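You operate a simulated robot arm through the tools that you are given. There is no shell and no other tool. Be economical: measure what you need, move in short steps, check, and stop when the job is done.

You run a simulated robot arm. Do the job below in one go: nothing can be reset, and whatever is moved stays where it is left.

TASK
Press the red cap into the red roller.
Fine: pull the press slide out, stand the roller in its nest, set the cap on it, push the slide in and pull the lever.

Only the result counts: the job must be done as asked and must still hold three seconds after the hand-in. Knocking over, shifting, dropping, spilling or breaking anything else fails it. Lids that push on must go on centred and level and be pressed home; caps that screw on are set level and turned clockwise until they are tight.

THE ROBOT
A 6-joint arm with a two-finger parallel gripper, fixed in place. Base frame: the origin is at the foot of the arm, x ahead of it, y to its left, z up; the work surface is at about z = 88. Lengths are in cm, angles in rad, forces in N, time in s.
With the tool pointing down near the work surface it reaches from about 24 to 64 cm from the base axis. Its first joint turns from -1.152 to 1.152 rad. Payload 2.7 kg.
Tool frame: the origin (TCP) lies between the finger pads and is the grasp point; the fingertips stand 2.3 cm ahead of it; z points along the fingers, y is the line along which they close. Largest opening 9.4 cm; finger width 3.8, thickness 1; the body of the gripper, 5.4 by 9.6 cm, starts 3.9 cm behind the TCP.
Orientation is that of the tool frame in the base frame, as a unit quaternion [x, y, z, w]. With the fingers straight down and closing along the base's y, the tool's x points along the base's -x, its y along +y and its z along -z.

THE INTERFACE
- The arm moves only by the tool move_arm. Its argument "deltas" is a list of rows, each an object (a shift or turn left out is 0, a gripper value left out holds the last) with "delta_pos": the shift along the tool's x, y, z in cm, a list of three; "rot": the turn, a rotation vector about the tool's x, y, z in rad, a list of three; "jaw": the gripper command, from -1 (shut) to 1 (fully open), values between in proportion. In form: [{"delta_pos": [x, y, z], "rot": [rx, ry, rz], "jaw": jaw}, ...]. A call has 1 to 12 rows; each row is the pose to reach, as a shift and turn from the pose commanded when the call began, along the tool's axes at that moment. A row lasts 0.2 s, in which the tool goes at most 5 cm and 0.15 rad; a call with a longer step from one row to the next is refused whole, and so is a gripper value outside its range. A pose out of reach is approached as far as the arm can. The call stops where the force on the tool passes 70 N (or 10 N more than at its start, if that is more) or the arm is blocked; 0.2 s more then pass. The fingers move at their own pace (about 4.5 cm/s each) and stop on an object; they squeeze with about 37 N. The grip force told is the motor's: it shows also when the fingers shut on nothing. Time passes only in rows, and 0.2 s behind the last, so rows that repeat a pose let the fingers close. It gives the time, the measured TCP pose, the force on the tool (base axes), the opening and the grip force at its end, in the units of the frame above (readings bear some noise).
- Cameras (640 x 400 px; columns grow to the right, rows downward): "scene" is fixed at [7.12, -42.94, 141.74]; the picture's right is [0.83, -0.56, 0.00], its down [-0.19, -0.29, -0.94] and it looks along [0.52, 0.78, -0.35] (base axes); focal length 214 px, centre (320, 200). "wrist" rides on the gripper at [-3.9, 0, -4.4] in the tool frame; the picture's right is [0.00, -1.00, 0.00], its down [0.97, 0.00, -0.24] and it looks along [0.24, 0.00, 0.97] (tool axes); focal length 218 px, centre (320, 200). There is no depth. A picture from a camera that has moved, and an enlarged one, comes with that camera's place and axes in the base frame and with its lens. The place of the scene camera against the robot may be out by one fixed shift of up to 1.8 cm in any direction.
- get_image(camera): a new picture of that camera. It takes no simulated time.
- close_up(camera, box): a new picture of the part [left, top, right, bottom] of that camera's present view, enlarged. It takes no simulated time.
- sign_off(): hands the job in; it is judged then, once.

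Go step by step. Nothing tells you positions but the pictures and the camera data: compare them with the known pose of the tool, close in by small moves and look again before you grip or let go. The budget is 120 turns and 64 pictures, counting those below and the enlarged ones. Unless the task says otherwise, let go and move clear before handing in, and close with one line.

The tools are called by a JSON object that holds its "op" and its "data". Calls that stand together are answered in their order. move_arm: Moves the arm, as the interface text tells. Its arguments: {"type":"object","properties":{"deltas":{"type":"array","items":{"type":"object","properties":{"delta_pos":{"type":"array","items":{"type":"number"}},"rot":{"type":"array","items":{"type":"number"}},"jaw":{"type":"number"}}}}},"required":["deltas"]} The other tools are called the same way: get_image (camera) takes a picture; close_up (camera, box) takes an enlarged picture of a part of a camera's view; sign_off () hands the job in.

At the start:

```text
clock: 0.0
position: [28.68, 6.48, 135.63]
tcp_rot: [0.001, 1.0, 0.0, 0.002]
ft_force: [0.2, 0.2, 0.8]
gripper_width: 9.4
gripper_force: 0.2
```

scene: 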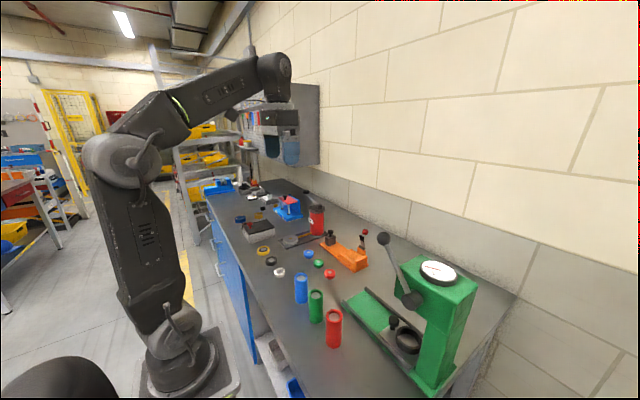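
wrist: 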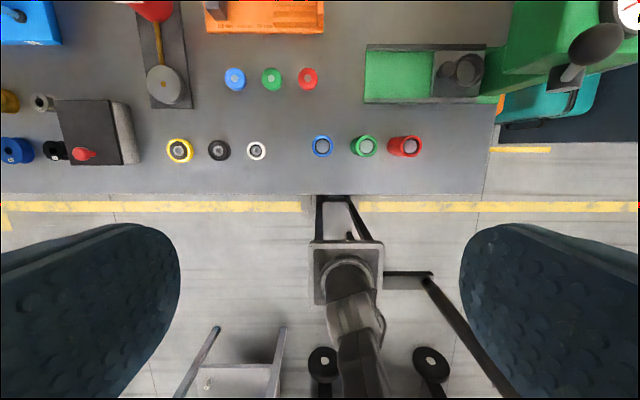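

I see three rollers (blue, green, red) with three caps beyond them, and a green press to the right. I'll look closer at the press and the parts first.

{"op": "close_up", "data": {"camera": "scene", "box": [270, 220, 490, 400]}}

{"op": "close_up", "data": {"camera": "wrist", "box": [200, 0, 640, 200]}}

```text
2.22 times, centred on (380, 310) of scene
camera zoom: at [7.12, -42.94, 141.74], right [0.83, -0.56, 0.0], down [-0.19, -0.29, -0.94], along [0.52, 0.78, -0.35], focal length 477 px, centre (187, -44)
```

zoom: 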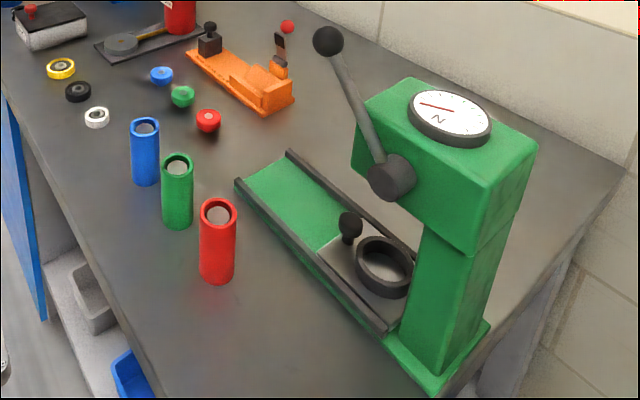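

```text
1.45 times, centred on (420, 100) of wrist
camera zoom: at [32.62, 6.54, 139.95], right [0.0, -1.0, 0.0], down [-0.97, 0.0, 0.24], along [-0.24, 0.0, -0.97], focal length 318 px, centre (174, 346)
```

zoom: 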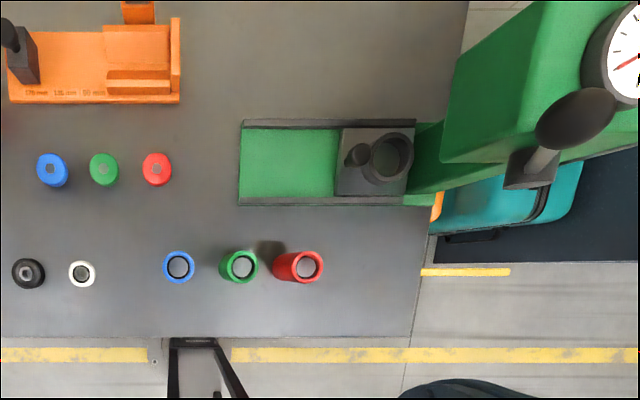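

The press slide is in under the head (nest about (47,-23), knob about (47,-17.5), head from y<-21). The lever pivots at about (41,-25.6,108) and its ball is at (40.5,-17.4,118). I'll turn the gripper a quarter so it closes along x, and move for a closer look.

{"op": "move_arm", "data": {"deltas": [{"delta_pos": [-1, -1, 1.5], "rot": [0, 0, -0.14]}, {"delta_pos": [-2, -2, 3], "rot": [0, 0, -0.28]}, {"delta_pos": [-3, -3, 5], "rot": [0, 0, -0.42]}, {"delta_pos": [-4, -4, 7], "rot": [0, 0, -0.56]}, {"delta_pos": [-5, -5, 9], "rot": [0, 0, -0.7]}, {"delta_pos": [-6, -6, 10.5], "rot": [0, 0, -0.84]}, {"delta_pos": [-7, -7, 12], "rot": [0, 0, -0.98]}, {"delta_pos": [-8, -8, 14], "rot": [0, 0, -1.12]}, {"delta_pos": [-9, -9, 16], "rot": [0, 0, -1.26]}, {"delta_pos": [-10, -10, 18], "rot": [0, 0, -1.4]}, {"delta_pos": [-11.3, -11.5, 20], "rot": [0, 0, -1.5508]}, {"delta_pos": [-11.3, -11.5, 20], "rot": [0, 0, -1.5708]}]}}

{"op": "get_image", "data": {"camera": "wrist"}}

{"op": "get_image", "data": {"camera": "scene"}}

```text
clock: 2.6
position: [39.9, -4.92, 115.74]
tcp_rot: [0.708, -0.706, 0.001, -0.001]
ft_force: [-0.1, 0.4, -0.1]
gripper_width: 9.38
gripper_force: 0.0
```

```text
59 pictures are left
camera wrist: at [40.0, -1.04, 120.02], right [1.0, 0.0, 0.0], down [0.0, -0.97, 0.24], along [0.0, -0.24, -0.97], focal length 218 px, centre (320, 200)
```

wrist: 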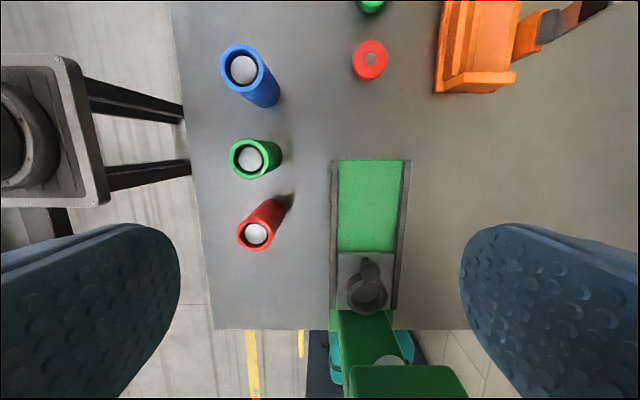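

```text
58 pictures are left
```

scene: 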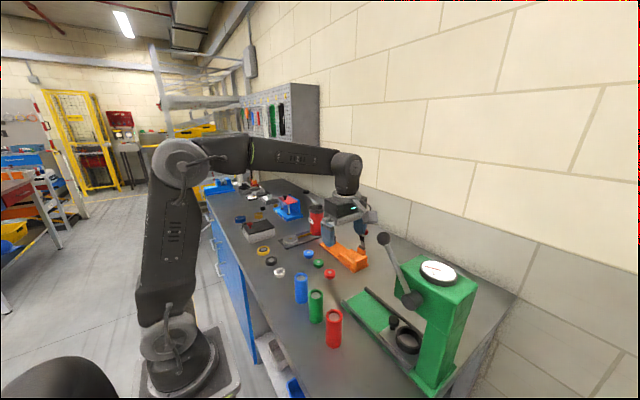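

The arm turned without trouble. I'll zoom in on the slide and knob from here.

{"op": "close_up", "data": {"camera": "wrist", "box": [310, 220, 470, 400]}}

{"op": "close_up", "data": {"camera": "scene", "box": [360, 270, 480, 400]}}

```text
2.22 times, centred on (390, 310) of wrist
camera zoom: at [40.0, -1.04, 120.02], right [1.0, 0.0, 0.0], down [0.0, -0.97, 0.24], along [0.0, -0.24, -0.97], focal length 485 px, centre (164, -44)
```

zoom: 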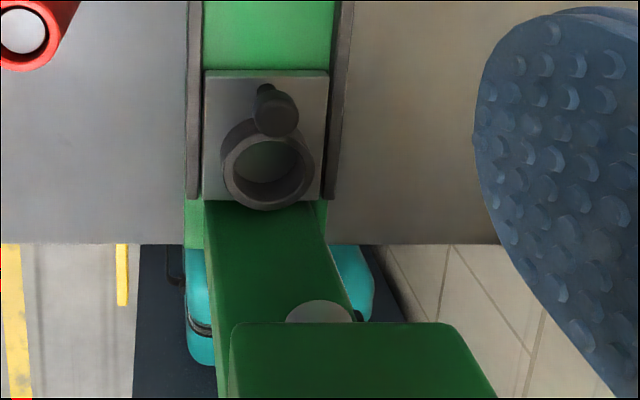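

```text
3.08 times, centred on (420, 335) of scene
camera zoom: at [7.12, -42.94, 141.74], right [0.83, -0.56, 0.0], down [-0.19, -0.29, -0.94], along [0.52, 0.78, -0.35], focal length 660 px, centre (12, -215)
```

zoom: 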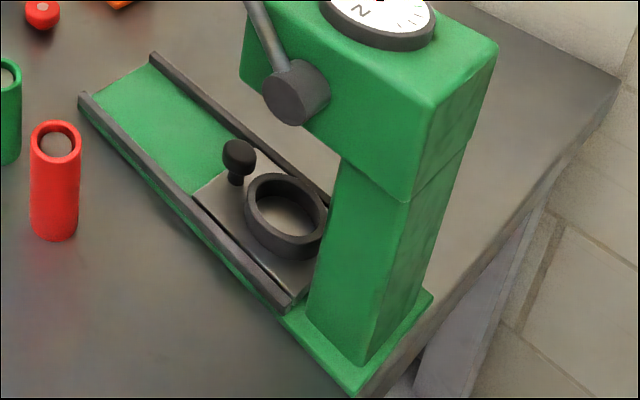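

The knob is a ball about 2.6 cm across, at about (46.7,-17.3,94.2). The ram is at about (47,-22,102). I'll tilt the tool 0.6 rad so the body leans away from the head, and stop short of the knob.

{"op": "move_arm", "data": {"deltas": [{"delta_pos": [1.4, -1.3, 2.8], "rot": [0, 0.12, 0], "jaw": 0}, {"delta_pos": [2.8, -2.6, 5.6], "rot": [0, 0.24, 0], "jaw": 0}, {"delta_pos": [4.2, -4, 8.4], "rot": [0, 0.36, 0], "jaw": 0}, {"delta_pos": [5.7, -5.4, 11.2], "rot": [0, 0.48, 0], "jaw": 0}, {"delta_pos": [7.3, -6.8, 14.3], "rot": [0, 0.6, 0], "jaw": 0}, {"delta_pos": [7.3, -6.8, 14.3], "rot": [0, 0.6, 0], "jaw": 0}]}}

{"op": "get_image", "data": {"camera": "wrist"}}

{"op": "get_image", "data": {"camera": "scene"}}

```text
clock: 3.3
position: [43.26, -7.74, 110.36]
tcp_rot: [0.702, -0.697, 0.109, 0.093]
ft_force: [5.3, 9.0, 2.6]
gripper_width: 4.72
gripper_force: 0.0
stopped in row 3: the force on the tool passed its limit (the readings are from after the stop); the commanded pose is now the measured one
```

```text
55 pictures are left
camera wrist: at [43.25, -2.72, 113.35], right [1.0, 0.01, 0.02], down [0.0, -0.86, 0.5], along [0.02, -0.5, -0.86], focal length 218 px, centre (320, 200)
```

wrist: 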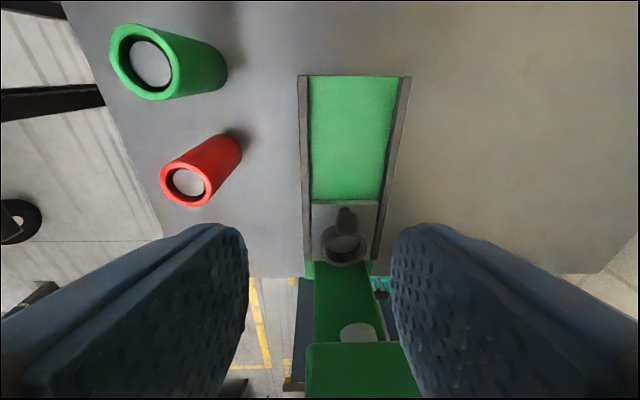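

```text
54 pictures are left
```

scene: 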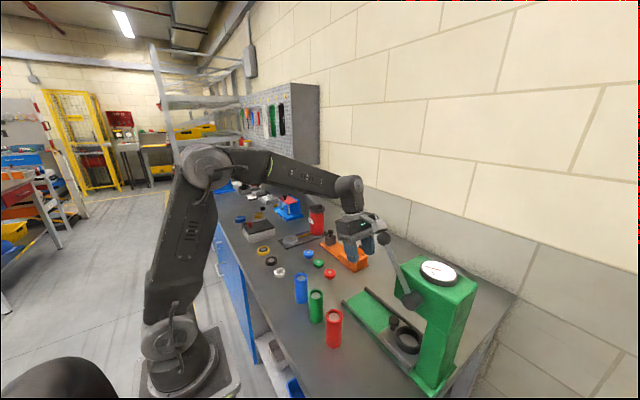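

The arm stopped on a force before reaching the place I wanted. I'll look at what it may be touching.

{"op": "close_up", "data": {"camera": "scene", "box": [310, 160, 470, 300]}}

```text
2.86 times, centred on (390, 230) of scene
camera zoom: at [7.14, -42.9, 141.75], right [0.83, -0.56, 0.0], down [-0.2, -0.29, -0.94], along [0.52, 0.78, -0.35], focal length 613 px, centre (120, 114)
```

zoom: 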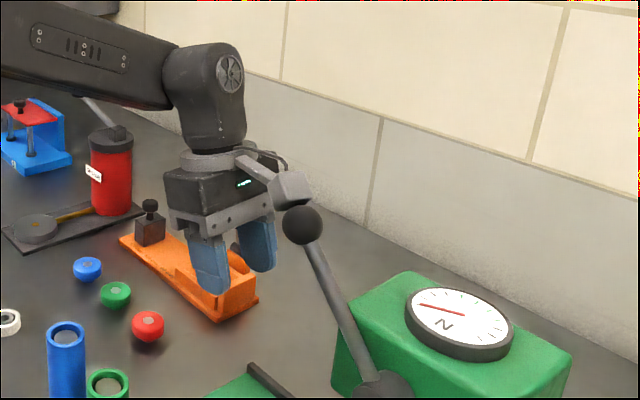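

A bracket on the gripper's tool +x side touched the lever ball. I'll back off, then turn the gripper half round so the bracket points away from the press.

{"op": "move_arm", "data": {"deltas": [{"delta_pos": [-2, 0, -3.7], "rot": [0, -0.14, 0]}, {"delta_pos": [-4, 0, -7.5], "rot": [0, -0.28, 0]}, {"delta_pos": [-4, 0, -7.5], "rot": [0, -0.29, 0]}]}}

{"op": "get_image", "data": {"camera": "scene"}}

```text
clock: 4.1
position: [43.17, -1.91, 116.33]
tcp_rot: [0.71, -0.704, 0.006, -0.009]
ft_force: [0.8, -1.2, 0.9]
gripper_width: 4.69
gripper_force: 0.0
```

```text
52 pictures are left
```

scene: 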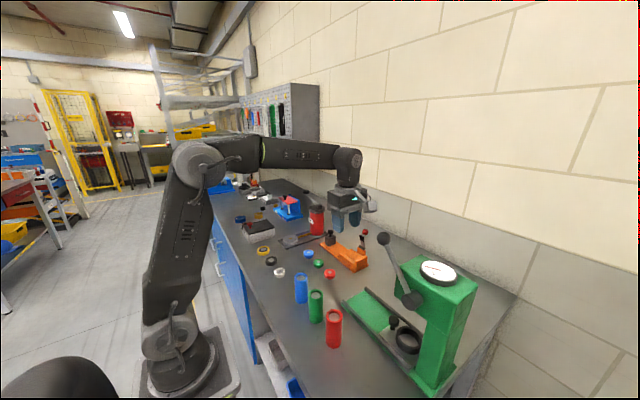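

The lever is unmoved. Now I'll rotate half a turn in two calls.

{"op": "move_arm", "data": {"deltas": [{"rot": [0, 0, 0.145]}, {"rot": [0, 0, 0.29]}, {"rot": [0, 0, 0.435]}, {"rot": [0, 0, 0.58]}, {"rot": [0, 0, 0.725]}, {"rot": [0, 0, 0.87]}, {"rot": [0, 0, 1.015]}, {"rot": [0, 0, 1.16]}, {"rot": [0, 0, 1.305]}, {"rot": [0, 0, 1.45]}, {"rot": [0, 0, 1.5708]}]}}

{"op": "move_arm", "data": {"deltas": [{"rot": [0, 0, 0.145]}, {"rot": [0, 0, 0.29]}, {"rot": [0, 0, 0.435]}, {"rot": [0, 0, 0.58]}, {"rot": [0, 0, 0.725]}, {"rot": [0, 0, 0.87]}, {"rot": [0, 0, 1.015]}, {"rot": [0, 0, 1.16]}, {"rot": [0, 0, 1.305]}, {"rot": [0, 0, 1.45]}, {"rot": [0, 0, 1.5708]}]}}

{"op": "close_up", "data": {"camera": "scene", "box": [250, 120, 490, 290]}}

{"op": "get_image", "data": {"camera": "wrist"}}

```text
clock: 6.5
position: [42.98, -1.96, 116.29]
tcp_rot: [-0.002, 1.0, 0.003, 0.011]
ft_force: [-0.6, -0.2, 0.2]
gripper_width: 4.71
gripper_force: 0.0
```

```text
clock: 8.9
position: [42.99, -2.03, 116.27]
tcp_rot: [0.705, 0.709, 0.01, 0.006]
ft_force: [0.0, -0.4, -0.2]
gripper_width: 4.69
gripper_force: 0.1
```

```text
2.35 times, centred on (370, 205) of scene
camera zoom: at [7.12, -42.94, 141.74], right [0.83, -0.56, 0.0], down [-0.19, -0.29, -0.94], along [0.52, 0.78, -0.35], focal length 505 px, centre (202, 188)
```

zoom: 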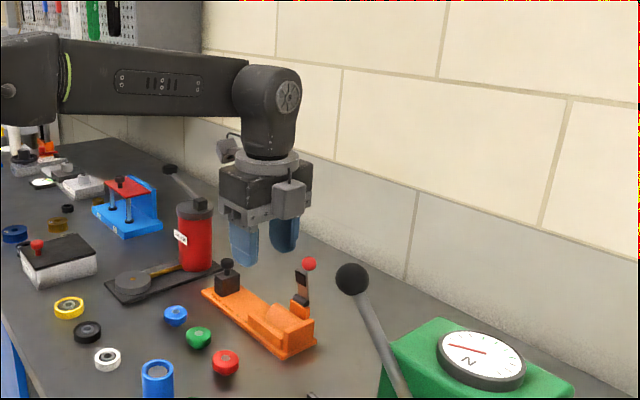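

```text
50 pictures are left
camera wrist: at [43.04, -5.82, 120.63], right [-1.0, 0.0, -0.02], down [-0.01, 0.97, 0.24], along [0.02, 0.24, -0.97], focal length 218 px, centre (320, 200)
```

wrist: 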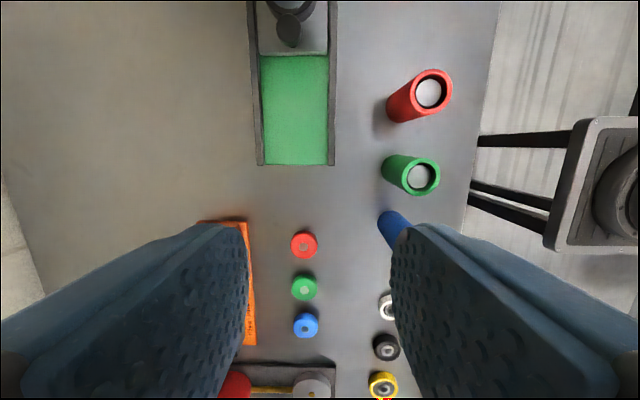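

The bracket now faces away from the press. I'll level out the small skew, tilt 0.5 rad leaning away from the head, and go to a point short of the knob.

{"op": "move_arm", "data": {"deltas": [{"delta_pos": [-1, 0.7, 2.5], "rot": [0.02, -0.1, 0.006], "jaw": 0}, {"delta_pos": [-3, 1.5, 5], "rot": [0.02, -0.2, 0.006], "jaw": 0}, {"delta_pos": [-5.5, 2.2, 8], "rot": [0.02, -0.3, 0.006], "jaw": 0}, {"delta_pos": [-8, 3, 11], "rot": [0.02, -0.4, 0.006], "jaw": 0}, {"delta_pos": [-10.9, 3.7, 14.5], "rot": [0.02, -0.5, 0.006], "jaw": 0}, {"delta_pos": [-10.9, 3.7, 14.5], "rot": [0.02, -0.5, 0.006], "jaw": 0}]}}

{"op": "get_image", "data": {"camera": "wrist"}}

{"op": "close_up", "data": {"camera": "scene", "box": [290, 180, 490, 390]}}

```text
clock: 10.3
position: [47.13, -12.75, 101.86]
tcp_rot: [0.686, 0.684, -0.173, 0.175]
ft_force: [0.9, 0.4, 0.0]
gripper_width: 4.69
gripper_force: 0.1
```

```text
49 pictures are left
camera wrist: at [47.27, -14.11, 107.53], right [-1.0, 0.0, 0.0], down [0.0, 0.97, -0.25], along [0.0, -0.25, -0.97], focal length 218 px, centre (320, 200)
```

wrist: 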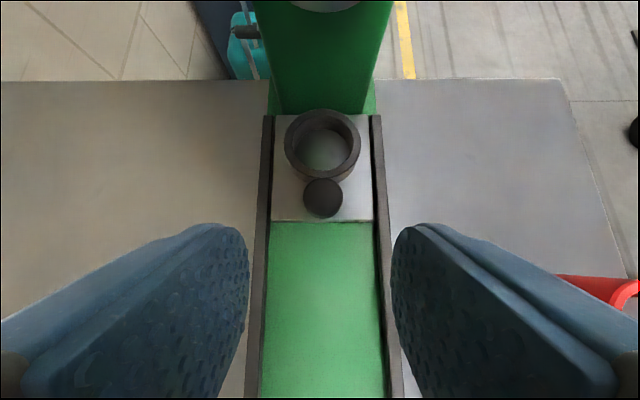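

```text
1.90 times, centred on (390, 285) of scene
camera zoom: at [7.12, -42.94, 141.74], right [0.83, -0.56, 0.0], down [-0.19, -0.29, -0.94], along [0.52, 0.78, -0.35], focal length 408 px, centre (187, 38)
```

zoom: 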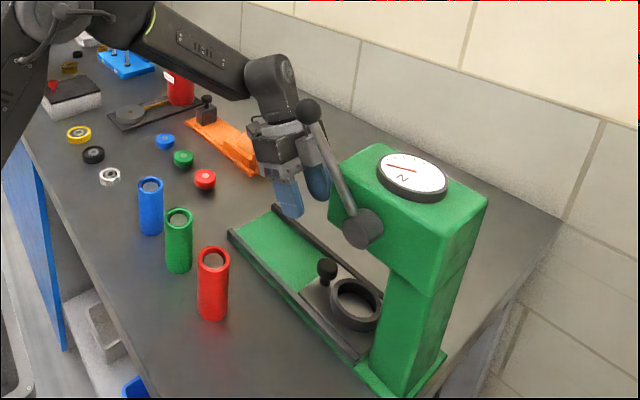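

The knob is at x≈47.1, y≈-17.6 and lies between the fingers. I'll advance along the tool axis and grip it.

{"op": "move_arm", "data": {"deltas": [{"delta_pos": [-0.1, 0, 2.5]}, {"delta_pos": [-0.2, 0, 5]}, {"delta_pos": [-0.3, 0, 7]}, {"delta_pos": [-0.35, 0, 8.2]}, {"delta_pos": [-0.35, 0, 8.2]}]}}

{"op": "get_image", "data": {"camera": "wrist"}}

{"op": "close_up", "data": {"camera": "scene", "box": [320, 220, 480, 380]}}

```text
clock: 11.5
position: [47.07, -17.03, 94.75]
tcp_rot: [0.687, 0.684, -0.173, 0.174]
ft_force: [-0.6, -0.8, -0.1]
gripper_width: 4.7
gripper_force: 0.2
```

```text
47 pictures are left
camera wrist: at [47.2, -18.27, 100.46], right [-1.0, 0.0, 0.0], down [0.0, 0.97, -0.25], along [0.0, -0.25, -0.97], focal length 218 px, centre (320, 200)
```

wrist: 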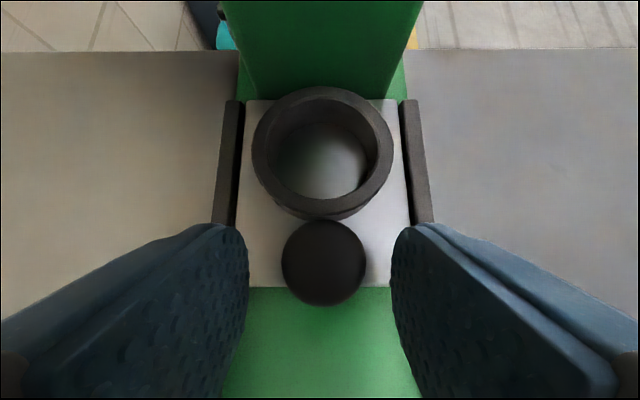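

```text
2.50 times, centred on (400, 300) of scene
camera zoom: at [7.12, -42.94, 141.74], right [0.83, -0.56, 0.0], down [-0.19, -0.29, -0.94], along [0.52, 0.78, -0.35], focal length 536 px, centre (120, -50)
```

zoom: 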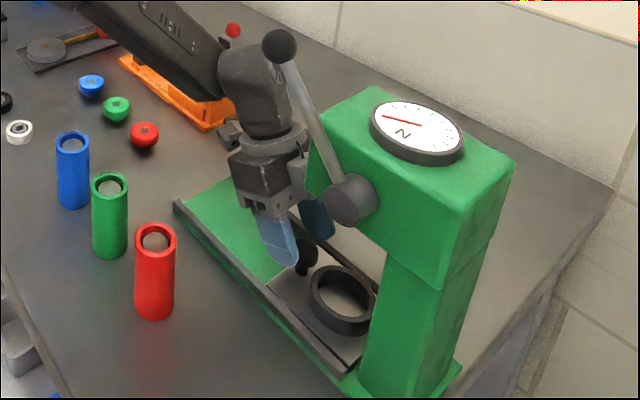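

The ball sits between the fingertips. I'll close on it.

{"op": "move_arm", "data": {"deltas": [{"jaw": -0.8}, {"jaw": -0.8}, {"jaw": -0.8}, {"jaw": -0.8}]}}

```text
clock: 12.5
position: [47.04, -17.09, 94.68]
tcp_rot: [0.688, 0.683, -0.173, 0.173]
ft_force: [-12.8, 2.5, 4.6]
gripper_width: 2.58
gripper_force: 44.9
```

I've gripped it (opening 2.58). Now I'll pull the slide out along +y.

{"op": "move_arm", "data": {"deltas": [{"delta_pos": [0.88, 0, -0.4745]}, {"delta_pos": [1.76, 0, -0.949]}, {"delta_pos": [2.64, 0, -1.4235]}, {"delta_pos": [3.52, 0, -1.898]}, {"delta_pos": [4.4, 0, -2.3725]}, {"delta_pos": [5.28, 0, -2.847]}, {"delta_pos": [6.16, 0, -3.3215]}, {"delta_pos": [7.04, 0, -3.796]}, {"delta_pos": [7.92, 0, -4.2705]}, {"delta_pos": [8.8, 0, -4.745]}]}}

{"op": "get_image", "data": {"camera": "wrist"}}

{"op": "close_up", "data": {"camera": "scene", "box": [290, 200, 490, 390]}}

```text
clock: 14.7
position: [47.15, -7.03, 94.75]
tcp_rot: [0.688, 0.683, -0.175, 0.173]
ft_force: [-23.4, -0.8, 2.0]
gripper_width: 2.55
gripper_force: 44.7
```

```text
45 pictures are left
camera wrist: at [47.12, -8.24, 100.46], right [-1.0, 0.01, 0.0], down [0.01, 0.97, -0.25], along [0.0, -0.25, -0.97], focal length 218 px, centre (320, 200)
```

wrist: 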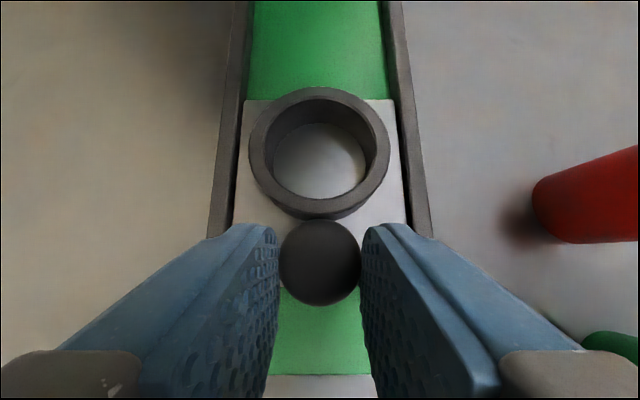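

```text
2.11 times, centred on (390, 295) of scene
camera zoom: at [7.06, -42.94, 141.74], right [0.83, -0.56, 0.0], down [-0.19, -0.29, -0.94], along [0.52, 0.78, -0.35], focal length 452 px, centre (173, 0)
```

zoom: 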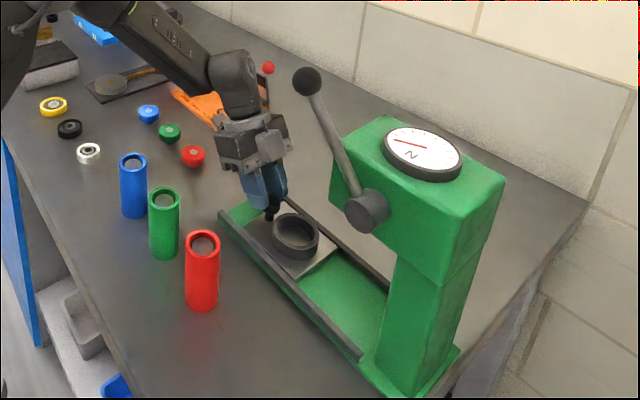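

The slide came 10 cm. For more clearance from the lever I'll pull it a bit further; the force limit will catch the end stop.

{"op": "move_arm", "data": {"deltas": [{"delta_pos": [0.44, 0, -0.237]}, {"delta_pos": [0.88, 0, -0.4745]}, {"delta_pos": [1.32, 0, -0.712]}, {"delta_pos": [1.76, 0, -0.949]}, {"delta_pos": [2.2, 0, -1.186]}]}}

```text
clock: 15.9
position: [47.07, -4.48, 94.79]
tcp_rot: [0.687, 0.683, -0.176, 0.172]
ft_force: [-23.1, -1.5, -4.1]
gripper_width: 2.59
gripper_force: 45.0
```

The slide is 12.6 cm out, so the nest is near y≈-9.9. I'll open and back off along the tool axis.

{"op": "move_arm", "data": {"deltas": [{"jaw": 0}, {"jaw": 0}, {"jaw": 0}, {"delta_pos": [0, 0, -3], "jaw": 0}, {"delta_pos": [0, 0, -7], "jaw": 0}, {"delta_pos": [0, 0, -9], "rot": [0, 0.12, 0], "jaw": 0}, {"delta_pos": [0, 0, -11], "rot": [0, 0.25, 0], "jaw": 0}, {"delta_pos": [0, 0, -13], "rot": [0, 0.38, 0], "jaw": 0}, {"delta_pos": [0, 0, -14], "rot": [0, 0.495, 0], "jaw": 0}, {"delta_pos": [0, 0, -14], "rot": [0, 0.495, 0], "jaw": 0}]}}

{"op": "get_image", "data": {"camera": "wrist"}}

```text
clock: 18.1
position: [47.24, 2.28, 107.04]
tcp_rot: [0.709, 0.705, 0.002, 0.0]
ft_force: [-0.1, -0.2, 0.0]
gripper_width: 4.69
gripper_force: 0.1
```

```text
43 pictures are left
camera wrist: at [47.32, -1.66, 111.43], right [-1.0, 0.0, 0.0], down [0.0, 0.97, 0.24], along [0.0, 0.24, -0.97], focal length 218 px, centre (320, 200)
```

wrist: 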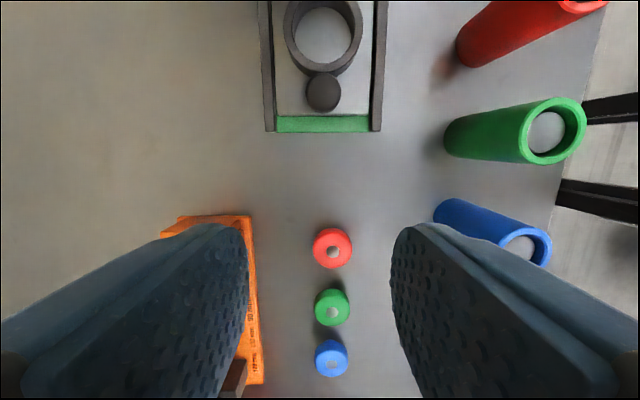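

The slide is out. Now I'll go above the red roller for a look.

{"op": "move_arm", "data": {"deltas": [{"delta_pos": [-2, -3.5, -5], "jaw": 0.6}, {"delta_pos": [-5, -7, -5], "jaw": 0.6}, {"delta_pos": [-8, -10.5, -5], "jaw": 0.6}, {"delta_pos": [-10.3, -14.2, -5], "jaw": 0.6}, {"delta_pos": [-10.3, -14.2, -5], "jaw": 0.6}]}}

{"op": "get_image", "data": {"camera": "wrist"}}

```text
refused: row 1 steps farther than a row can; nothing moved
```

```text
42 pictures are left
camera wrist: at [47.32, -1.66, 111.43], right [-1.0, 0.0, 0.0], down [0.0, 0.97, 0.24], along [0.0, 0.24, -0.97], focal length 218 px, centre (320, 200)
```

wrist: 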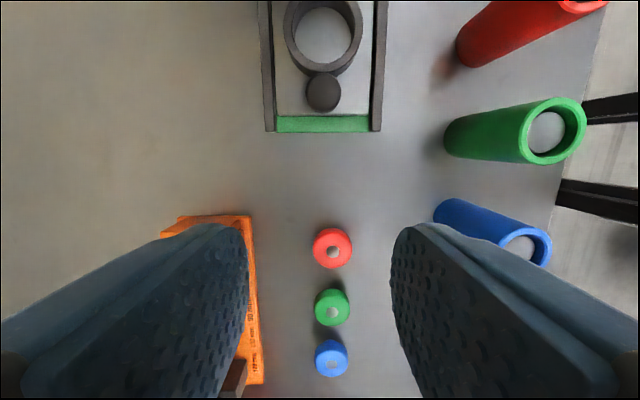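

The first step was too long, so I'll repeat it with smaller rows.

{"op": "move_arm", "data": {"deltas": [{"delta_pos": [-1, -2, -3.5], "jaw": 0.6}, {"delta_pos": [-3, -5, -5], "jaw": 0.6}, {"delta_pos": [-5.5, -8, -5], "jaw": 0.6}, {"delta_pos": [-8, -11, -5], "jaw": 0.6}, {"delta_pos": [-10.3, -14.2, -5], "jaw": 0.6}, {"delta_pos": [-10.3, -14.2, -5], "jaw": 0.6}]}}

{"op": "get_image", "data": {"camera": "wrist"}}

```text
clock: 19.5
position: [32.89, -8.07, 112.13]
tcp_rot: [0.709, 0.705, 0.0, 0.001]
ft_force: [0.3, 0.5, -0.4]
gripper_width: 7.5
gripper_force: 0.0
```

```text
41 pictures are left
camera wrist: at [32.94, -11.91, 116.51], right [-1.0, 0.0, 0.0], down [0.0, 0.97, 0.24], along [0.0, 0.24, -0.97], focal length 218 px, centre (320, 200)
```

wrist: 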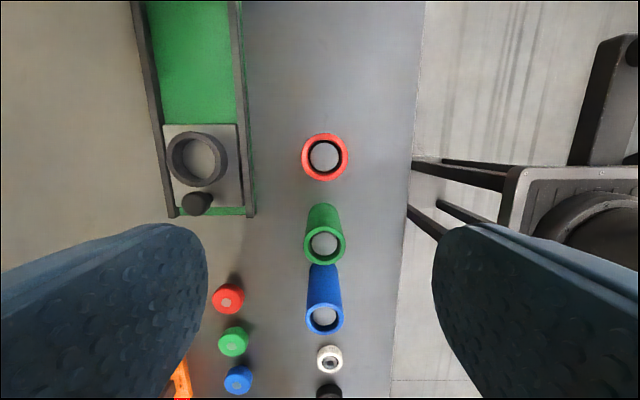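

The red roller is at about (32.5,-11.0), top at z≈97, diameter about 4. I'll align above it and check from closer.

{"op": "move_arm", "data": {"deltas": [{"delta_pos": [-1.5, -0.2, 3.5]}, {"delta_pos": [-2.95, -0.4, 7]}, {"delta_pos": [-2.95, -0.4, 10.5]}, {"delta_pos": [-2.95, -0.4, 10.5]}]}}

{"op": "get_image", "data": {"camera": "wrist"}}

{"op": "close_up", "data": {"camera": "scene", "box": [260, 200, 460, 380]}}

```text
clock: 20.5
position: [32.51, -11.02, 101.47]
tcp_rot: [0.709, 0.705, 0.0, 0.002]
ft_force: [0.7, 0.3, -0.1]
gripper_width: 7.51
gripper_force: 0.1
```

```text
40 pictures are left
camera wrist: at [32.56, -14.79, 105.95], right [-1.0, 0.0, 0.0], down [0.0, 0.97, 0.24], along [0.0, 0.24, -0.97], focal length 218 px, centre (320, 200)
```

wrist: 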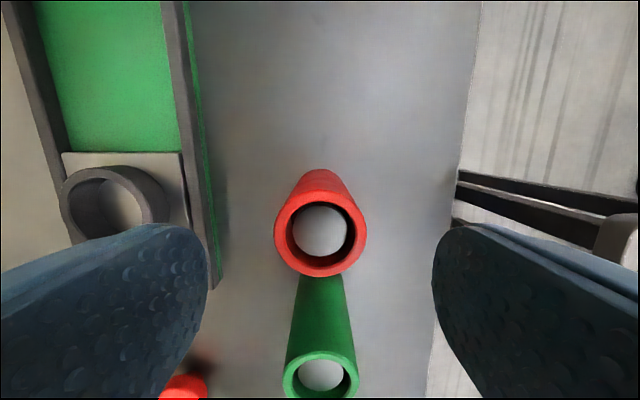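

```text
2.22 times, centred on (360, 290) of scene
camera zoom: at [7.12, -42.94, 141.74], right [0.83, -0.56, 0.0], down [-0.19, -0.29, -0.94], along [0.52, 0.78, -0.35], focal length 477 px, centre (231, 0)
```

zoom: 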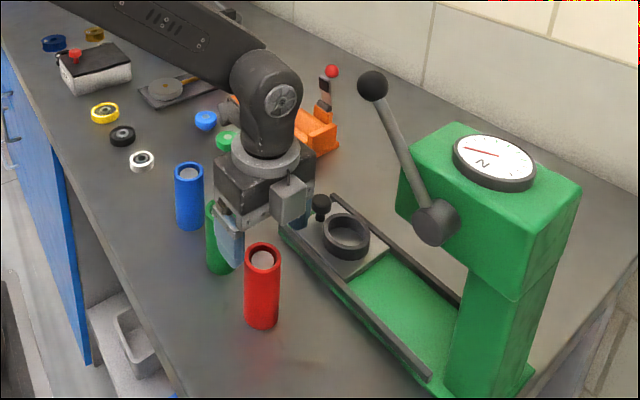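

The roller is centred at y≈-11, x≈32.5. I'll go down to z≈94.1 and close.

{"op": "move_arm", "data": {"deltas": [{"delta_pos": [0, 0.03, 2.5]}, {"delta_pos": [0, 0.03, 5]}, {"delta_pos": [0, 0.03, 7.4]}, {"delta_pos": [0, 0.03, 7.4]}, {"delta_pos": [0, 0.03, 7.4], "jaw": -0.4}, {"delta_pos": [0, 0.03, 7.4], "jaw": -0.4}, {"delta_pos": [0, 0.03, 7.4], "jaw": -0.4}, {"delta_pos": [0, 0.03, 7.4], "jaw": -0.4}]}}

{"op": "get_image", "data": {"camera": "wrist"}}

```text
clock: 22.3
position: [32.44, -10.92, 94.17]
tcp_rot: [0.709, 0.705, 0.001, 0.001]
ft_force: [-0.1, 0.1, 0.1]
gripper_width: 4.11
gripper_force: 36.6
```

```text
38 pictures are left
camera wrist: at [32.64, -14.81, 98.6], right [-1.0, 0.0, 0.0], down [0.0, 0.97, 0.24], along [0.0, 0.24, -0.97], focal length 218 px, centre (320, 200)
```

wrist: 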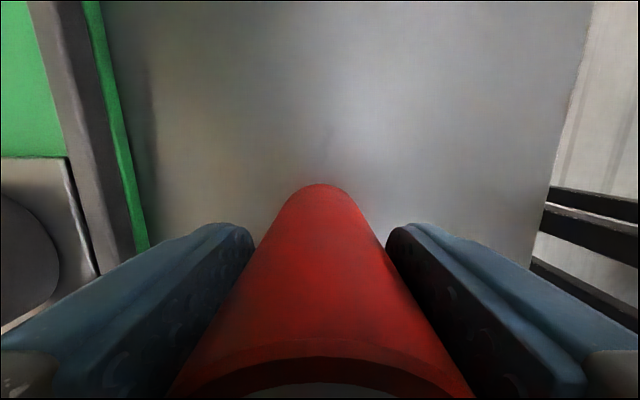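

I'm holding the roller (opening 4.11), well centred. I'll lift it and carry it near the nest, offset in +y so the camera sees the nest from above.

{"op": "move_arm", "data": {"deltas": [{"delta_pos": [0, 0, -3]}, {"delta_pos": [0, 0, -7]}, {"delta_pos": [0, 0, -10]}, {"delta_pos": [1.5, 4, -10]}, {"delta_pos": [3, 8, -10]}, {"delta_pos": [4.5, 12, -10]}, {"delta_pos": [4.9, 14.6, -10]}, {"delta_pos": [4.9, 14.6, -10]}]}}

{"op": "get_image", "data": {"camera": "wrist"}}

{"op": "close_up", "data": {"camera": "scene", "box": [290, 200, 470, 380]}}

```text
clock: 24.1
position: [47.25, -6.09, 104.15]
tcp_rot: [0.709, 0.706, 0.001, 0.0]
ft_force: [0.6, -2.0, -2.7]
gripper_width: 4.15
gripper_force: 37.4
```

```text
37 pictures are left
camera wrist: at [47.27, -9.87, 108.46], right [-1.0, 0.0, 0.0], down [0.0, 0.97, 0.24], along [0.0, 0.24, -0.97], focal length 218 px, centre (320, 200)
```

wrist: 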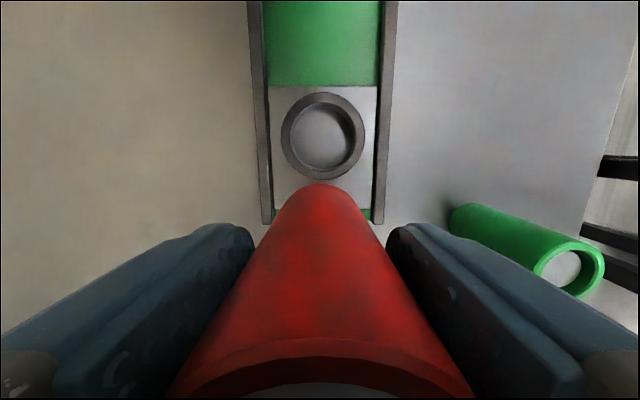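

```text
2.22 times, centred on (380, 290) of scene
camera zoom: at [7.13, -42.94, 141.74], right [0.83, -0.56, 0.0], down [-0.19, -0.29, -0.94], along [0.52, 0.78, -0.35], focal length 477 px, centre (187, 0)
```

zoom: 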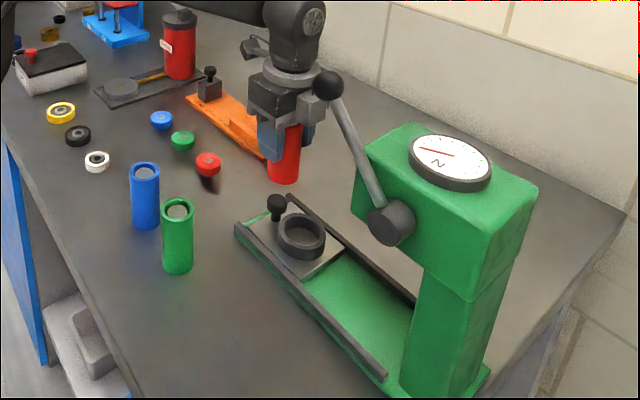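

The camera looks almost straight down on the nest. I'll zoom in to centre it precisely.

{"op": "close_up", "data": {"camera": "wrist", "box": [240, 70, 400, 220]}}

```text
2.67 times, centred on (320, 145) of wrist
camera zoom: at [47.27, -9.87, 108.46], right [-1.0, 0.0, 0.0], down [0.0, 0.97, 0.24], along [0.0, 0.24, -0.97], focal length 582 px, centre (320, 347)
```

zoom: 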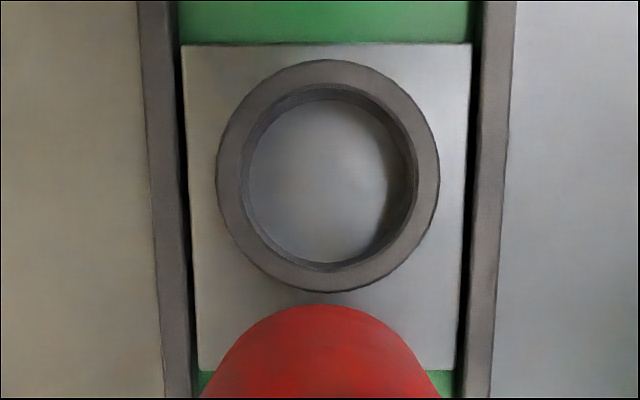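

Nest centre works out at about (47.07,-10.55), and the roller is already aligned in x. I'll move above the nest with the roller bottom just over the ring and check.

{"op": "move_arm", "data": {"deltas": [{"delta_pos": [-1.5, 0, 0]}, {"delta_pos": [-3, 0, 0]}, {"delta_pos": [-4.5, 0, 0]}, {"delta_pos": [-4.5, 0, 2.5]}, {"delta_pos": [-4.5, 0, 4.6]}, {"delta_pos": [-4.5, 0, 4.6]}]}}

{"op": "get_image", "data": {"camera": "wrist"}}

{"op": "close_up", "data": {"camera": "scene", "box": [330, 200, 450, 340]}}

```text
clock: 25.5
position: [47.28, -10.77, 99.43]
tcp_rot: [0.709, 0.706, 0.001, 0.001]
ft_force: [-0.5, 0.2, -2.1]
gripper_width: 4.15
gripper_force: 36.7
```

```text
34 pictures are left
camera wrist: at [47.3, -14.53, 103.84], right [-1.0, 0.0, 0.0], down [0.0, 0.97, 0.24], along [0.0, 0.24, -0.97], focal length 218 px, centre (320, 200)
```

wrist: 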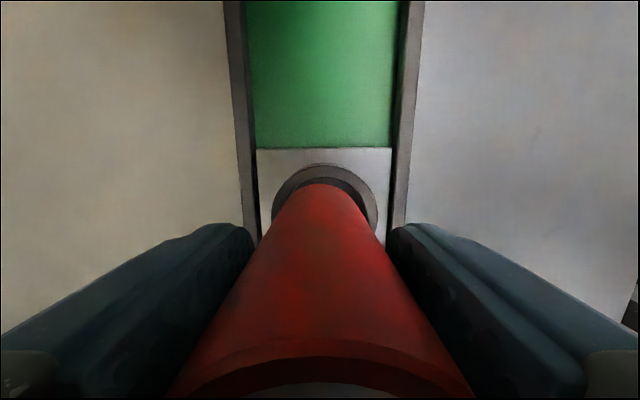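

```text
2.86 times, centred on (390, 270) of scene
camera zoom: at [7.13, -42.94, 141.74], right [0.83, -0.56, 0.0], down [-0.19, -0.29, -0.94], along [0.52, 0.78, -0.35], focal length 613 px, centre (120, 0)
```

zoom: 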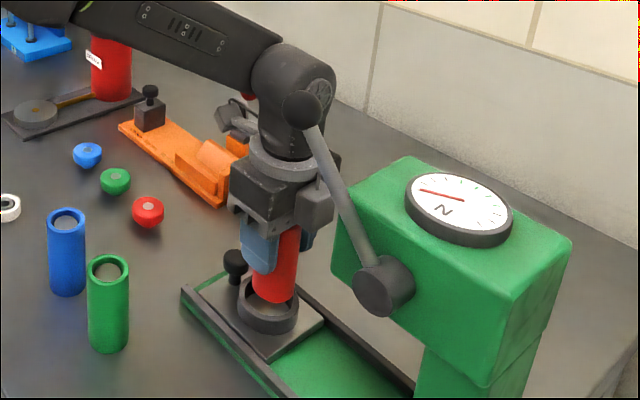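

{"op": "close_up", "data": {"camera": "wrist", "box": [250, 140, 400, 250]}}

{"op": "close_up", "data": {"camera": "scene", "box": [355, 275, 415, 325]}}

```text
3.64 times, centred on (325, 195) of wrist
camera zoom: at [47.3, -14.53, 103.84], right [-1.0, 0.0, 0.0], down [0.0, 0.97, 0.24], along [0.0, 0.24, -0.97], focal length 794 px, centre (302, 218)
```

zoom: 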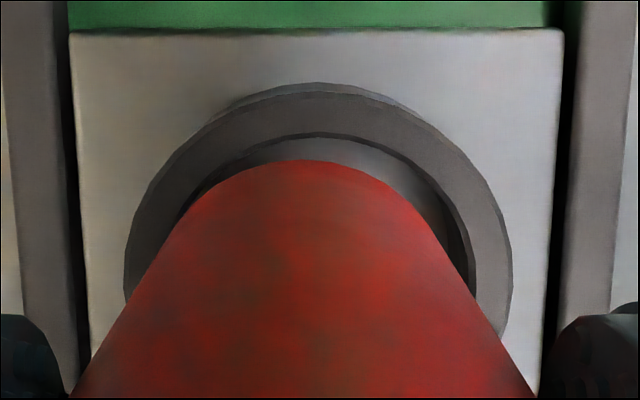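

```text
8.00 times, centred on (385, 300) of scene
camera zoom: at [7.13, -42.94, 141.74], right [0.83, -0.56, 0.0], down [-0.19, -0.29, -0.94], along [0.52, 0.78, -0.35], focal length 1716 px, centre (-200, -600)
```

zoom: 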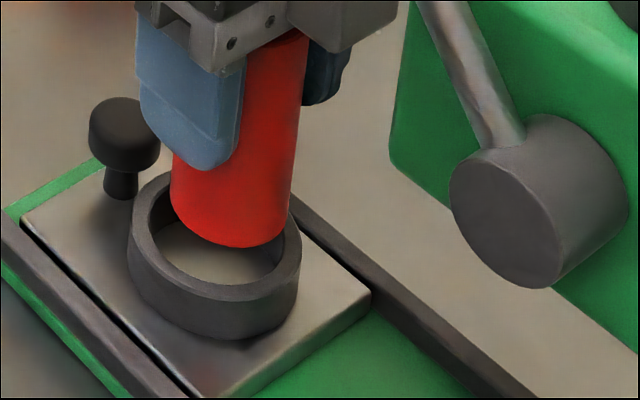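

The roller is about 0.2 cm too far in +x and 0.15 too far in -y. I'll correct that and lower it into the ring.

{"op": "move_arm", "data": {"deltas": [{"delta_pos": [0.17, -0.2, 0]}, {"delta_pos": [0.17, -0.2, 0.5]}, {"delta_pos": [0.17, -0.2, 1.0]}, {"delta_pos": [0.17, -0.2, 1.5]}, {"delta_pos": [0.17, -0.2, 2.0]}, {"delta_pos": [0.17, -0.2, 2.0]}]}}

{"op": "close_up", "data": {"camera": "scene", "box": [355, 275, 415, 325]}}

{"op": "close_up", "data": {"camera": "wrist", "box": [250, 140, 400, 250]}}

```text
clock: 26.9
position: [47.04, -10.47, 97.54]
tcp_rot: [0.709, 0.705, 0.001, 0.001]
ft_force: [1.1, 0.2, -3.2]
gripper_width: 4.12
gripper_force: 36.5
```

```text
8.00 times, centred on (385, 300) of scene
camera zoom: at [7.13, -42.94, 141.74], right [0.83, -0.56, 0.0], down [-0.19, -0.29, -0.94], along [0.52, 0.78, -0.35], focal length 1716 px, centre (-200, -600)
```

zoom: 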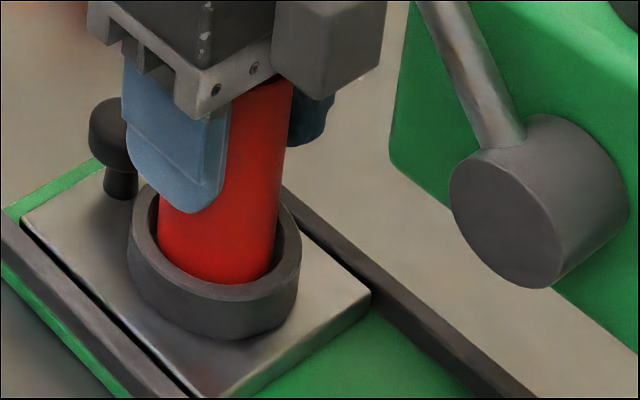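

```text
3.64 times, centred on (325, 195) of wrist
camera zoom: at [47.06, -14.31, 101.92], right [-1.0, 0.0, 0.0], down [0.0, 0.97, 0.24], along [0.0, 0.24, -0.97], focal length 794 px, centre (302, 218)
```

zoom: 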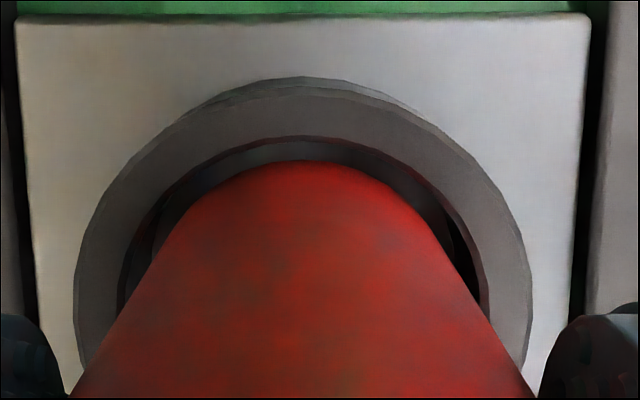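

The roller is inside the ring and well centred. I'll keep lowering in small steps to feel for the floor.

{"op": "move_arm", "data": {"deltas": [{"delta_pos": [0, 0, 0.2]}, {"delta_pos": [0, 0, 0.4]}, {"delta_pos": [0, 0, 0.4]}]}}

{"op": "move_arm", "data": {"deltas": [{"delta_pos": [0, 0, 0.1]}, {"delta_pos": [0, 0, 0.2]}, {"delta_pos": [0, 0, 0.2]}]}}

```text
clock: 27.7
position: [46.94, -10.44, 97.08]
tcp_rot: [0.708, 0.706, 0.002, 0.001]
ft_force: [-0.4, 0.0, -2.9]
gripper_width: 4.15
gripper_force: 37.5
```

```text
clock: 28.5
position: [46.95, -10.58, 97.05]
tcp_rot: [0.71, 0.705, 0.002, 0.002]
ft_force: [0.8, 0.0, -2.3]
gripper_width: 4.14
gripper_force: 37.2
```

{"op": "move_arm", "data": {"deltas": [{"delta_pos": [0, 0, 0.1]}, {"delta_pos": [0, 0, 0.2]}, {"delta_pos": [0, 0, 0.2]}]}}

{"op": "move_arm", "data": {"deltas": [{"delta_pos": [0, 0, 0.1]}, {"delta_pos": [0, 0, 0.2]}, {"delta_pos": [0, 0, 0.2]}]}}

```text
clock: 29.3
position: [46.94, -10.61, 96.85]
tcp_rot: [0.709, 0.705, 0.002, 0.001]
ft_force: [0.6, 0.6, -1.9]
gripper_width: 4.11
gripper_force: 37.1
```

```text
clock: 30.1
position: [46.99, -10.48, 96.58]
tcp_rot: [0.709, 0.706, 0.001, 0.002]
ft_force: [-0.1, -0.9, -1.6]
gripper_width: 4.14
gripper_force: 37.0
```

{"op": "move_arm", "data": {"deltas": [{"delta_pos": [0, 0, 0.1]}, {"delta_pos": [0, 0, 0.2]}, {"delta_pos": [0, 0, 0.2]}]}}

{"op": "move_arm", "data": {"deltas": [{"delta_pos": [0, 0, 0.1]}, {"delta_pos": [0, 0, 0.2]}, {"delta_pos": [0, 0, 0.2]}]}}

{"op": "close_up", "data": {"camera": "scene", "box": [355, 265, 415, 325]}}

```text
clock: 30.9
position: [46.98, -10.44, 96.39]
tcp_rot: [0.709, 0.705, 0.001, 0.001]
ft_force: [0.2, -0.2, -2.5]
gripper_width: 4.14
gripper_force: 37.0
```

```text
clock: 31.7
position: [46.94, -10.52, 96.29]
tcp_rot: [0.708, 0.706, 0.002, 0.002]
ft_force: [0.0, 0.5, 2.6]
gripper_width: 4.13
gripper_force: 36.7
```

```text
6.67 times, centred on (385, 295) of scene
camera zoom: at [7.12, -42.94, 141.74], right [0.83, -0.56, 0.0], down [-0.19, -0.29, -0.94], along [0.52, 0.78, -0.35], focal length 1430 px, centre (-113, -433)
```

zoom: 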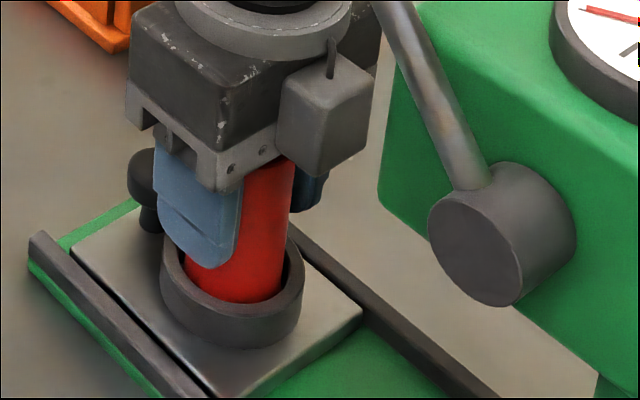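

Contact is felt (+2.6 N up), so the roller stands on the nest floor. I'll open and rise.

{"op": "move_arm", "data": {"deltas": [{"jaw": 0.3}, {"jaw": 0.3}, {"jaw": 0.3}, {"delta_pos": [0, 0, -2.5], "jaw": 0.3}, {"delta_pos": [0, 0, -6], "jaw": 0.3}, {"delta_pos": [0, 0, -9], "jaw": 0.3}, {"delta_pos": [4, 0, -10], "jaw": 0.3}, {"delta_pos": [4, 0, -10], "jaw": 0.3}]}}

{"op": "get_image", "data": {"camera": "wrist"}}

{"op": "close_up", "data": {"camera": "scene", "box": [290, 220, 430, 340]}}

```text
clock: 33.5
position: [47.08, -6.59, 106.06]
tcp_rot: [0.709, 0.706, 0.002, 0.002]
ft_force: [0.2, 0.3, -0.3]
gripper_width: 6.11
gripper_force: 0.1
```

```text
27 pictures are left
camera wrist: at [47.1, -10.42, 110.5], right [-1.0, 0.01, 0.0], down [0.0, 0.97, 0.24], along [0.0, 0.24, -0.97], focal length 218 px, centre (320, 200)
```

wrist: 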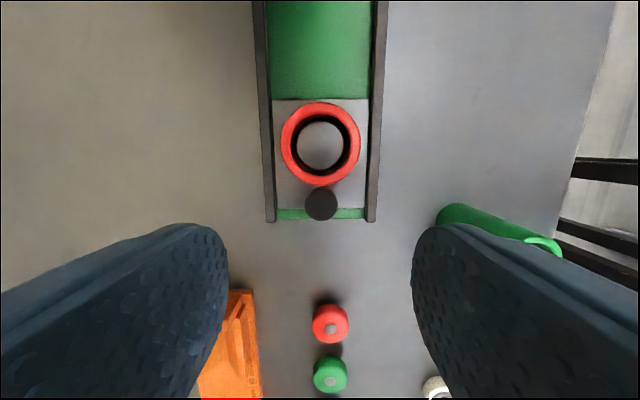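

```text
3.33 times, centred on (360, 280) of scene
camera zoom: at [7.12, -42.94, 141.74], right [0.83, -0.56, 0.0], down [-0.19, -0.29, -0.94], along [0.52, 0.78, -0.35], focal length 715 px, centre (187, -67)
```

zoom: 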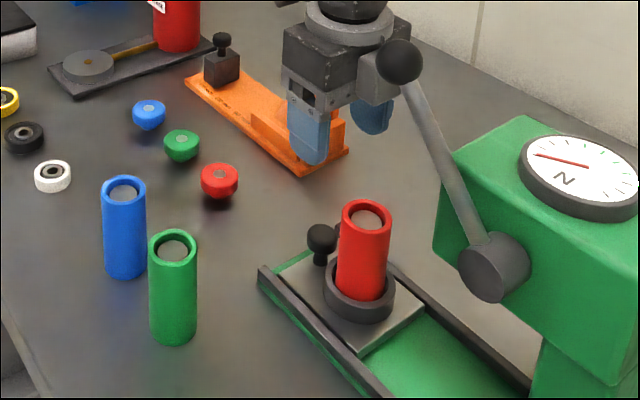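

The roller stands upright in the nest. Now the red cap, at about (46.0,9.2): I'll move above it.

{"op": "move_arm", "data": {"deltas": [{"delta_pos": [4, -0.3, 0]}, {"delta_pos": [8, -0.6, 1]}, {"delta_pos": [12, -0.9, 3]}, {"delta_pos": [15.8, -1.1, 5]}, {"delta_pos": [15.8, -1.1, 5]}]}}

{"op": "get_image", "data": {"camera": "wrist"}}

{"op": "close_up", "data": {"camera": "scene", "box": [300, 220, 400, 300]}}

```text
clock: 34.7
position: [45.95, 9.27, 101.27]
tcp_rot: [0.709, 0.706, 0.001, 0.001]
ft_force: [0.1, -0.2, 0.8]
gripper_width: 6.12
gripper_force: 0.0
```

```text
25 pictures are left
camera wrist: at [46.02, 5.54, 105.67], right [-1.0, 0.0, 0.0], down [0.0, 0.97, 0.24], along [0.0, 0.24, -0.97], focal length 218 px, centre (320, 200)
```

wrist: 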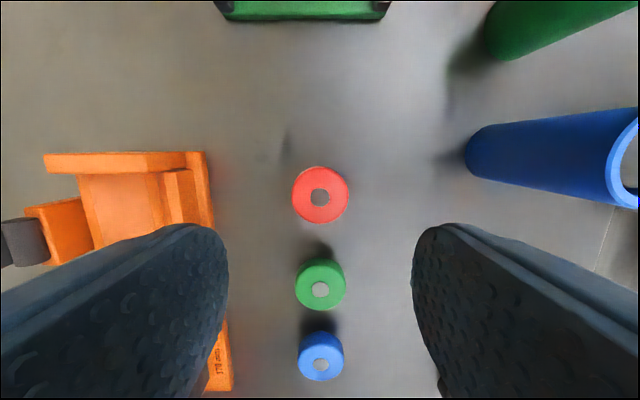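

```text
5.00 times, centred on (350, 260) of scene
camera zoom: at [7.12, -42.93, 141.74], right [0.83, -0.56, 0.0], down [-0.19, -0.29, -0.94], along [0.52, 0.78, -0.35], focal length 1072 px, centre (170, -100)
```

zoom: 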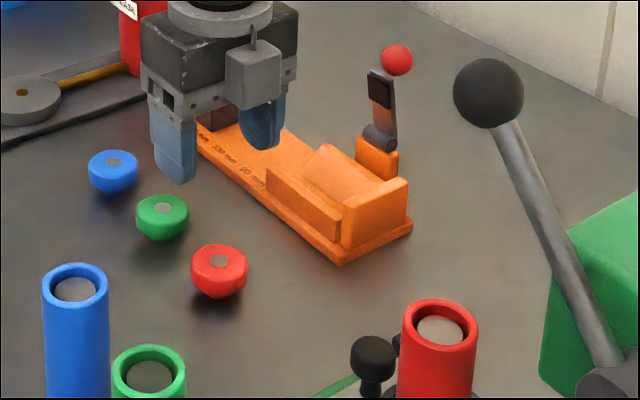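

{"op": "close_up", "data": {"camera": "scene", "box": [325, 260, 345, 285]}}

{"op": "close_up", "data": {"camera": "wrist", "box": [270, 150, 370, 240]}}

```text
16.00 times, centred on (335, 272) of scene
camera zoom: at [7.12, -42.93, 141.74], right [0.83, -0.56, 0.0], down [-0.19, -0.29, -0.94], along [0.52, 0.78, -0.35], focal length 3432 px, centre (80, -960)
```

zoom: 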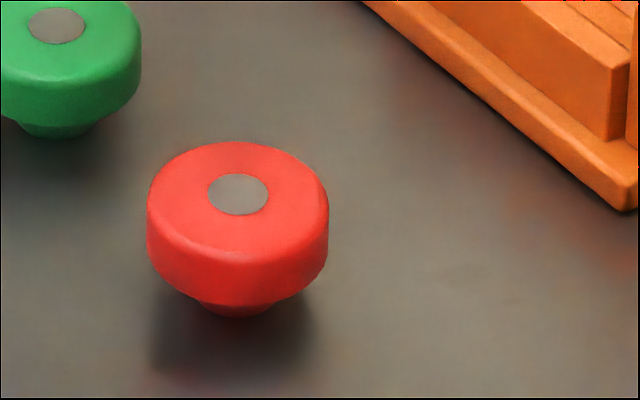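

```text
4.44 times, centred on (320, 195) of wrist
camera zoom: at [46.02, 5.54, 105.67], right [-1.0, 0.0, 0.0], down [0.0, 0.97, 0.24], along [0.0, 0.24, -0.97], focal length 970 px, centre (320, 222)
```

zoom: 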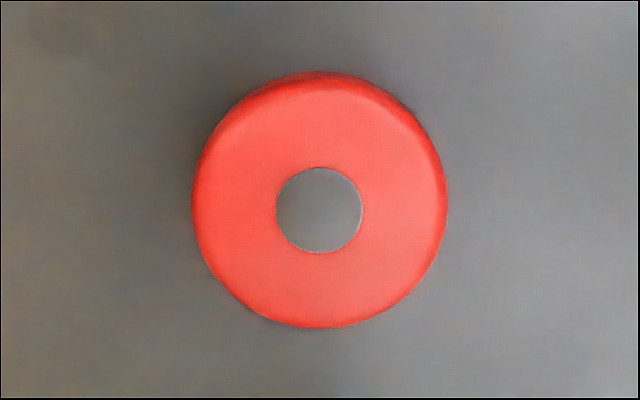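

The cap is a disc about 4.1 cm across and 1.4 thick, on a plug. It sits about 0.3 cm to -y of the tool. I'll go down so the pads hold only the disc and grip it.

{"op": "move_arm", "data": {"deltas": [{"delta_pos": [-0.3, 0, 3]}, {"delta_pos": [-0.3, 0, 6]}, {"delta_pos": [-0.3, 0, 8.5]}, {"delta_pos": [-0.3, 0, 9.8]}, {"delta_pos": [-0.3, 0, 9.8]}]}}

{"op": "get_image", "data": {"camera": "wrist"}}

```text
clock: 35.9
position: [45.95, 8.86, 91.39]
tcp_rot: [0.709, 0.705, 0.001, 0.001]
ft_force: [0.2, 1.0, -0.5]
gripper_width: 6.09
gripper_force: 0.0
```

```text
21 pictures are left
camera wrist: at [46.05, 5.12, 95.74], right [-1.0, 0.0, 0.0], down [0.0, 0.97, 0.24], along [0.0, 0.24, -0.97], focal length 218 px, centre (320, 200)
```

wrist: 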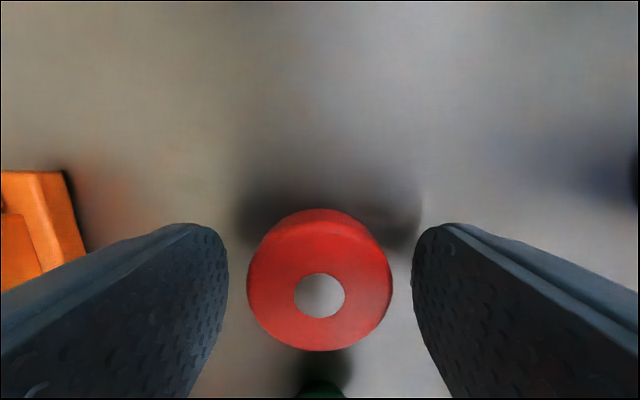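

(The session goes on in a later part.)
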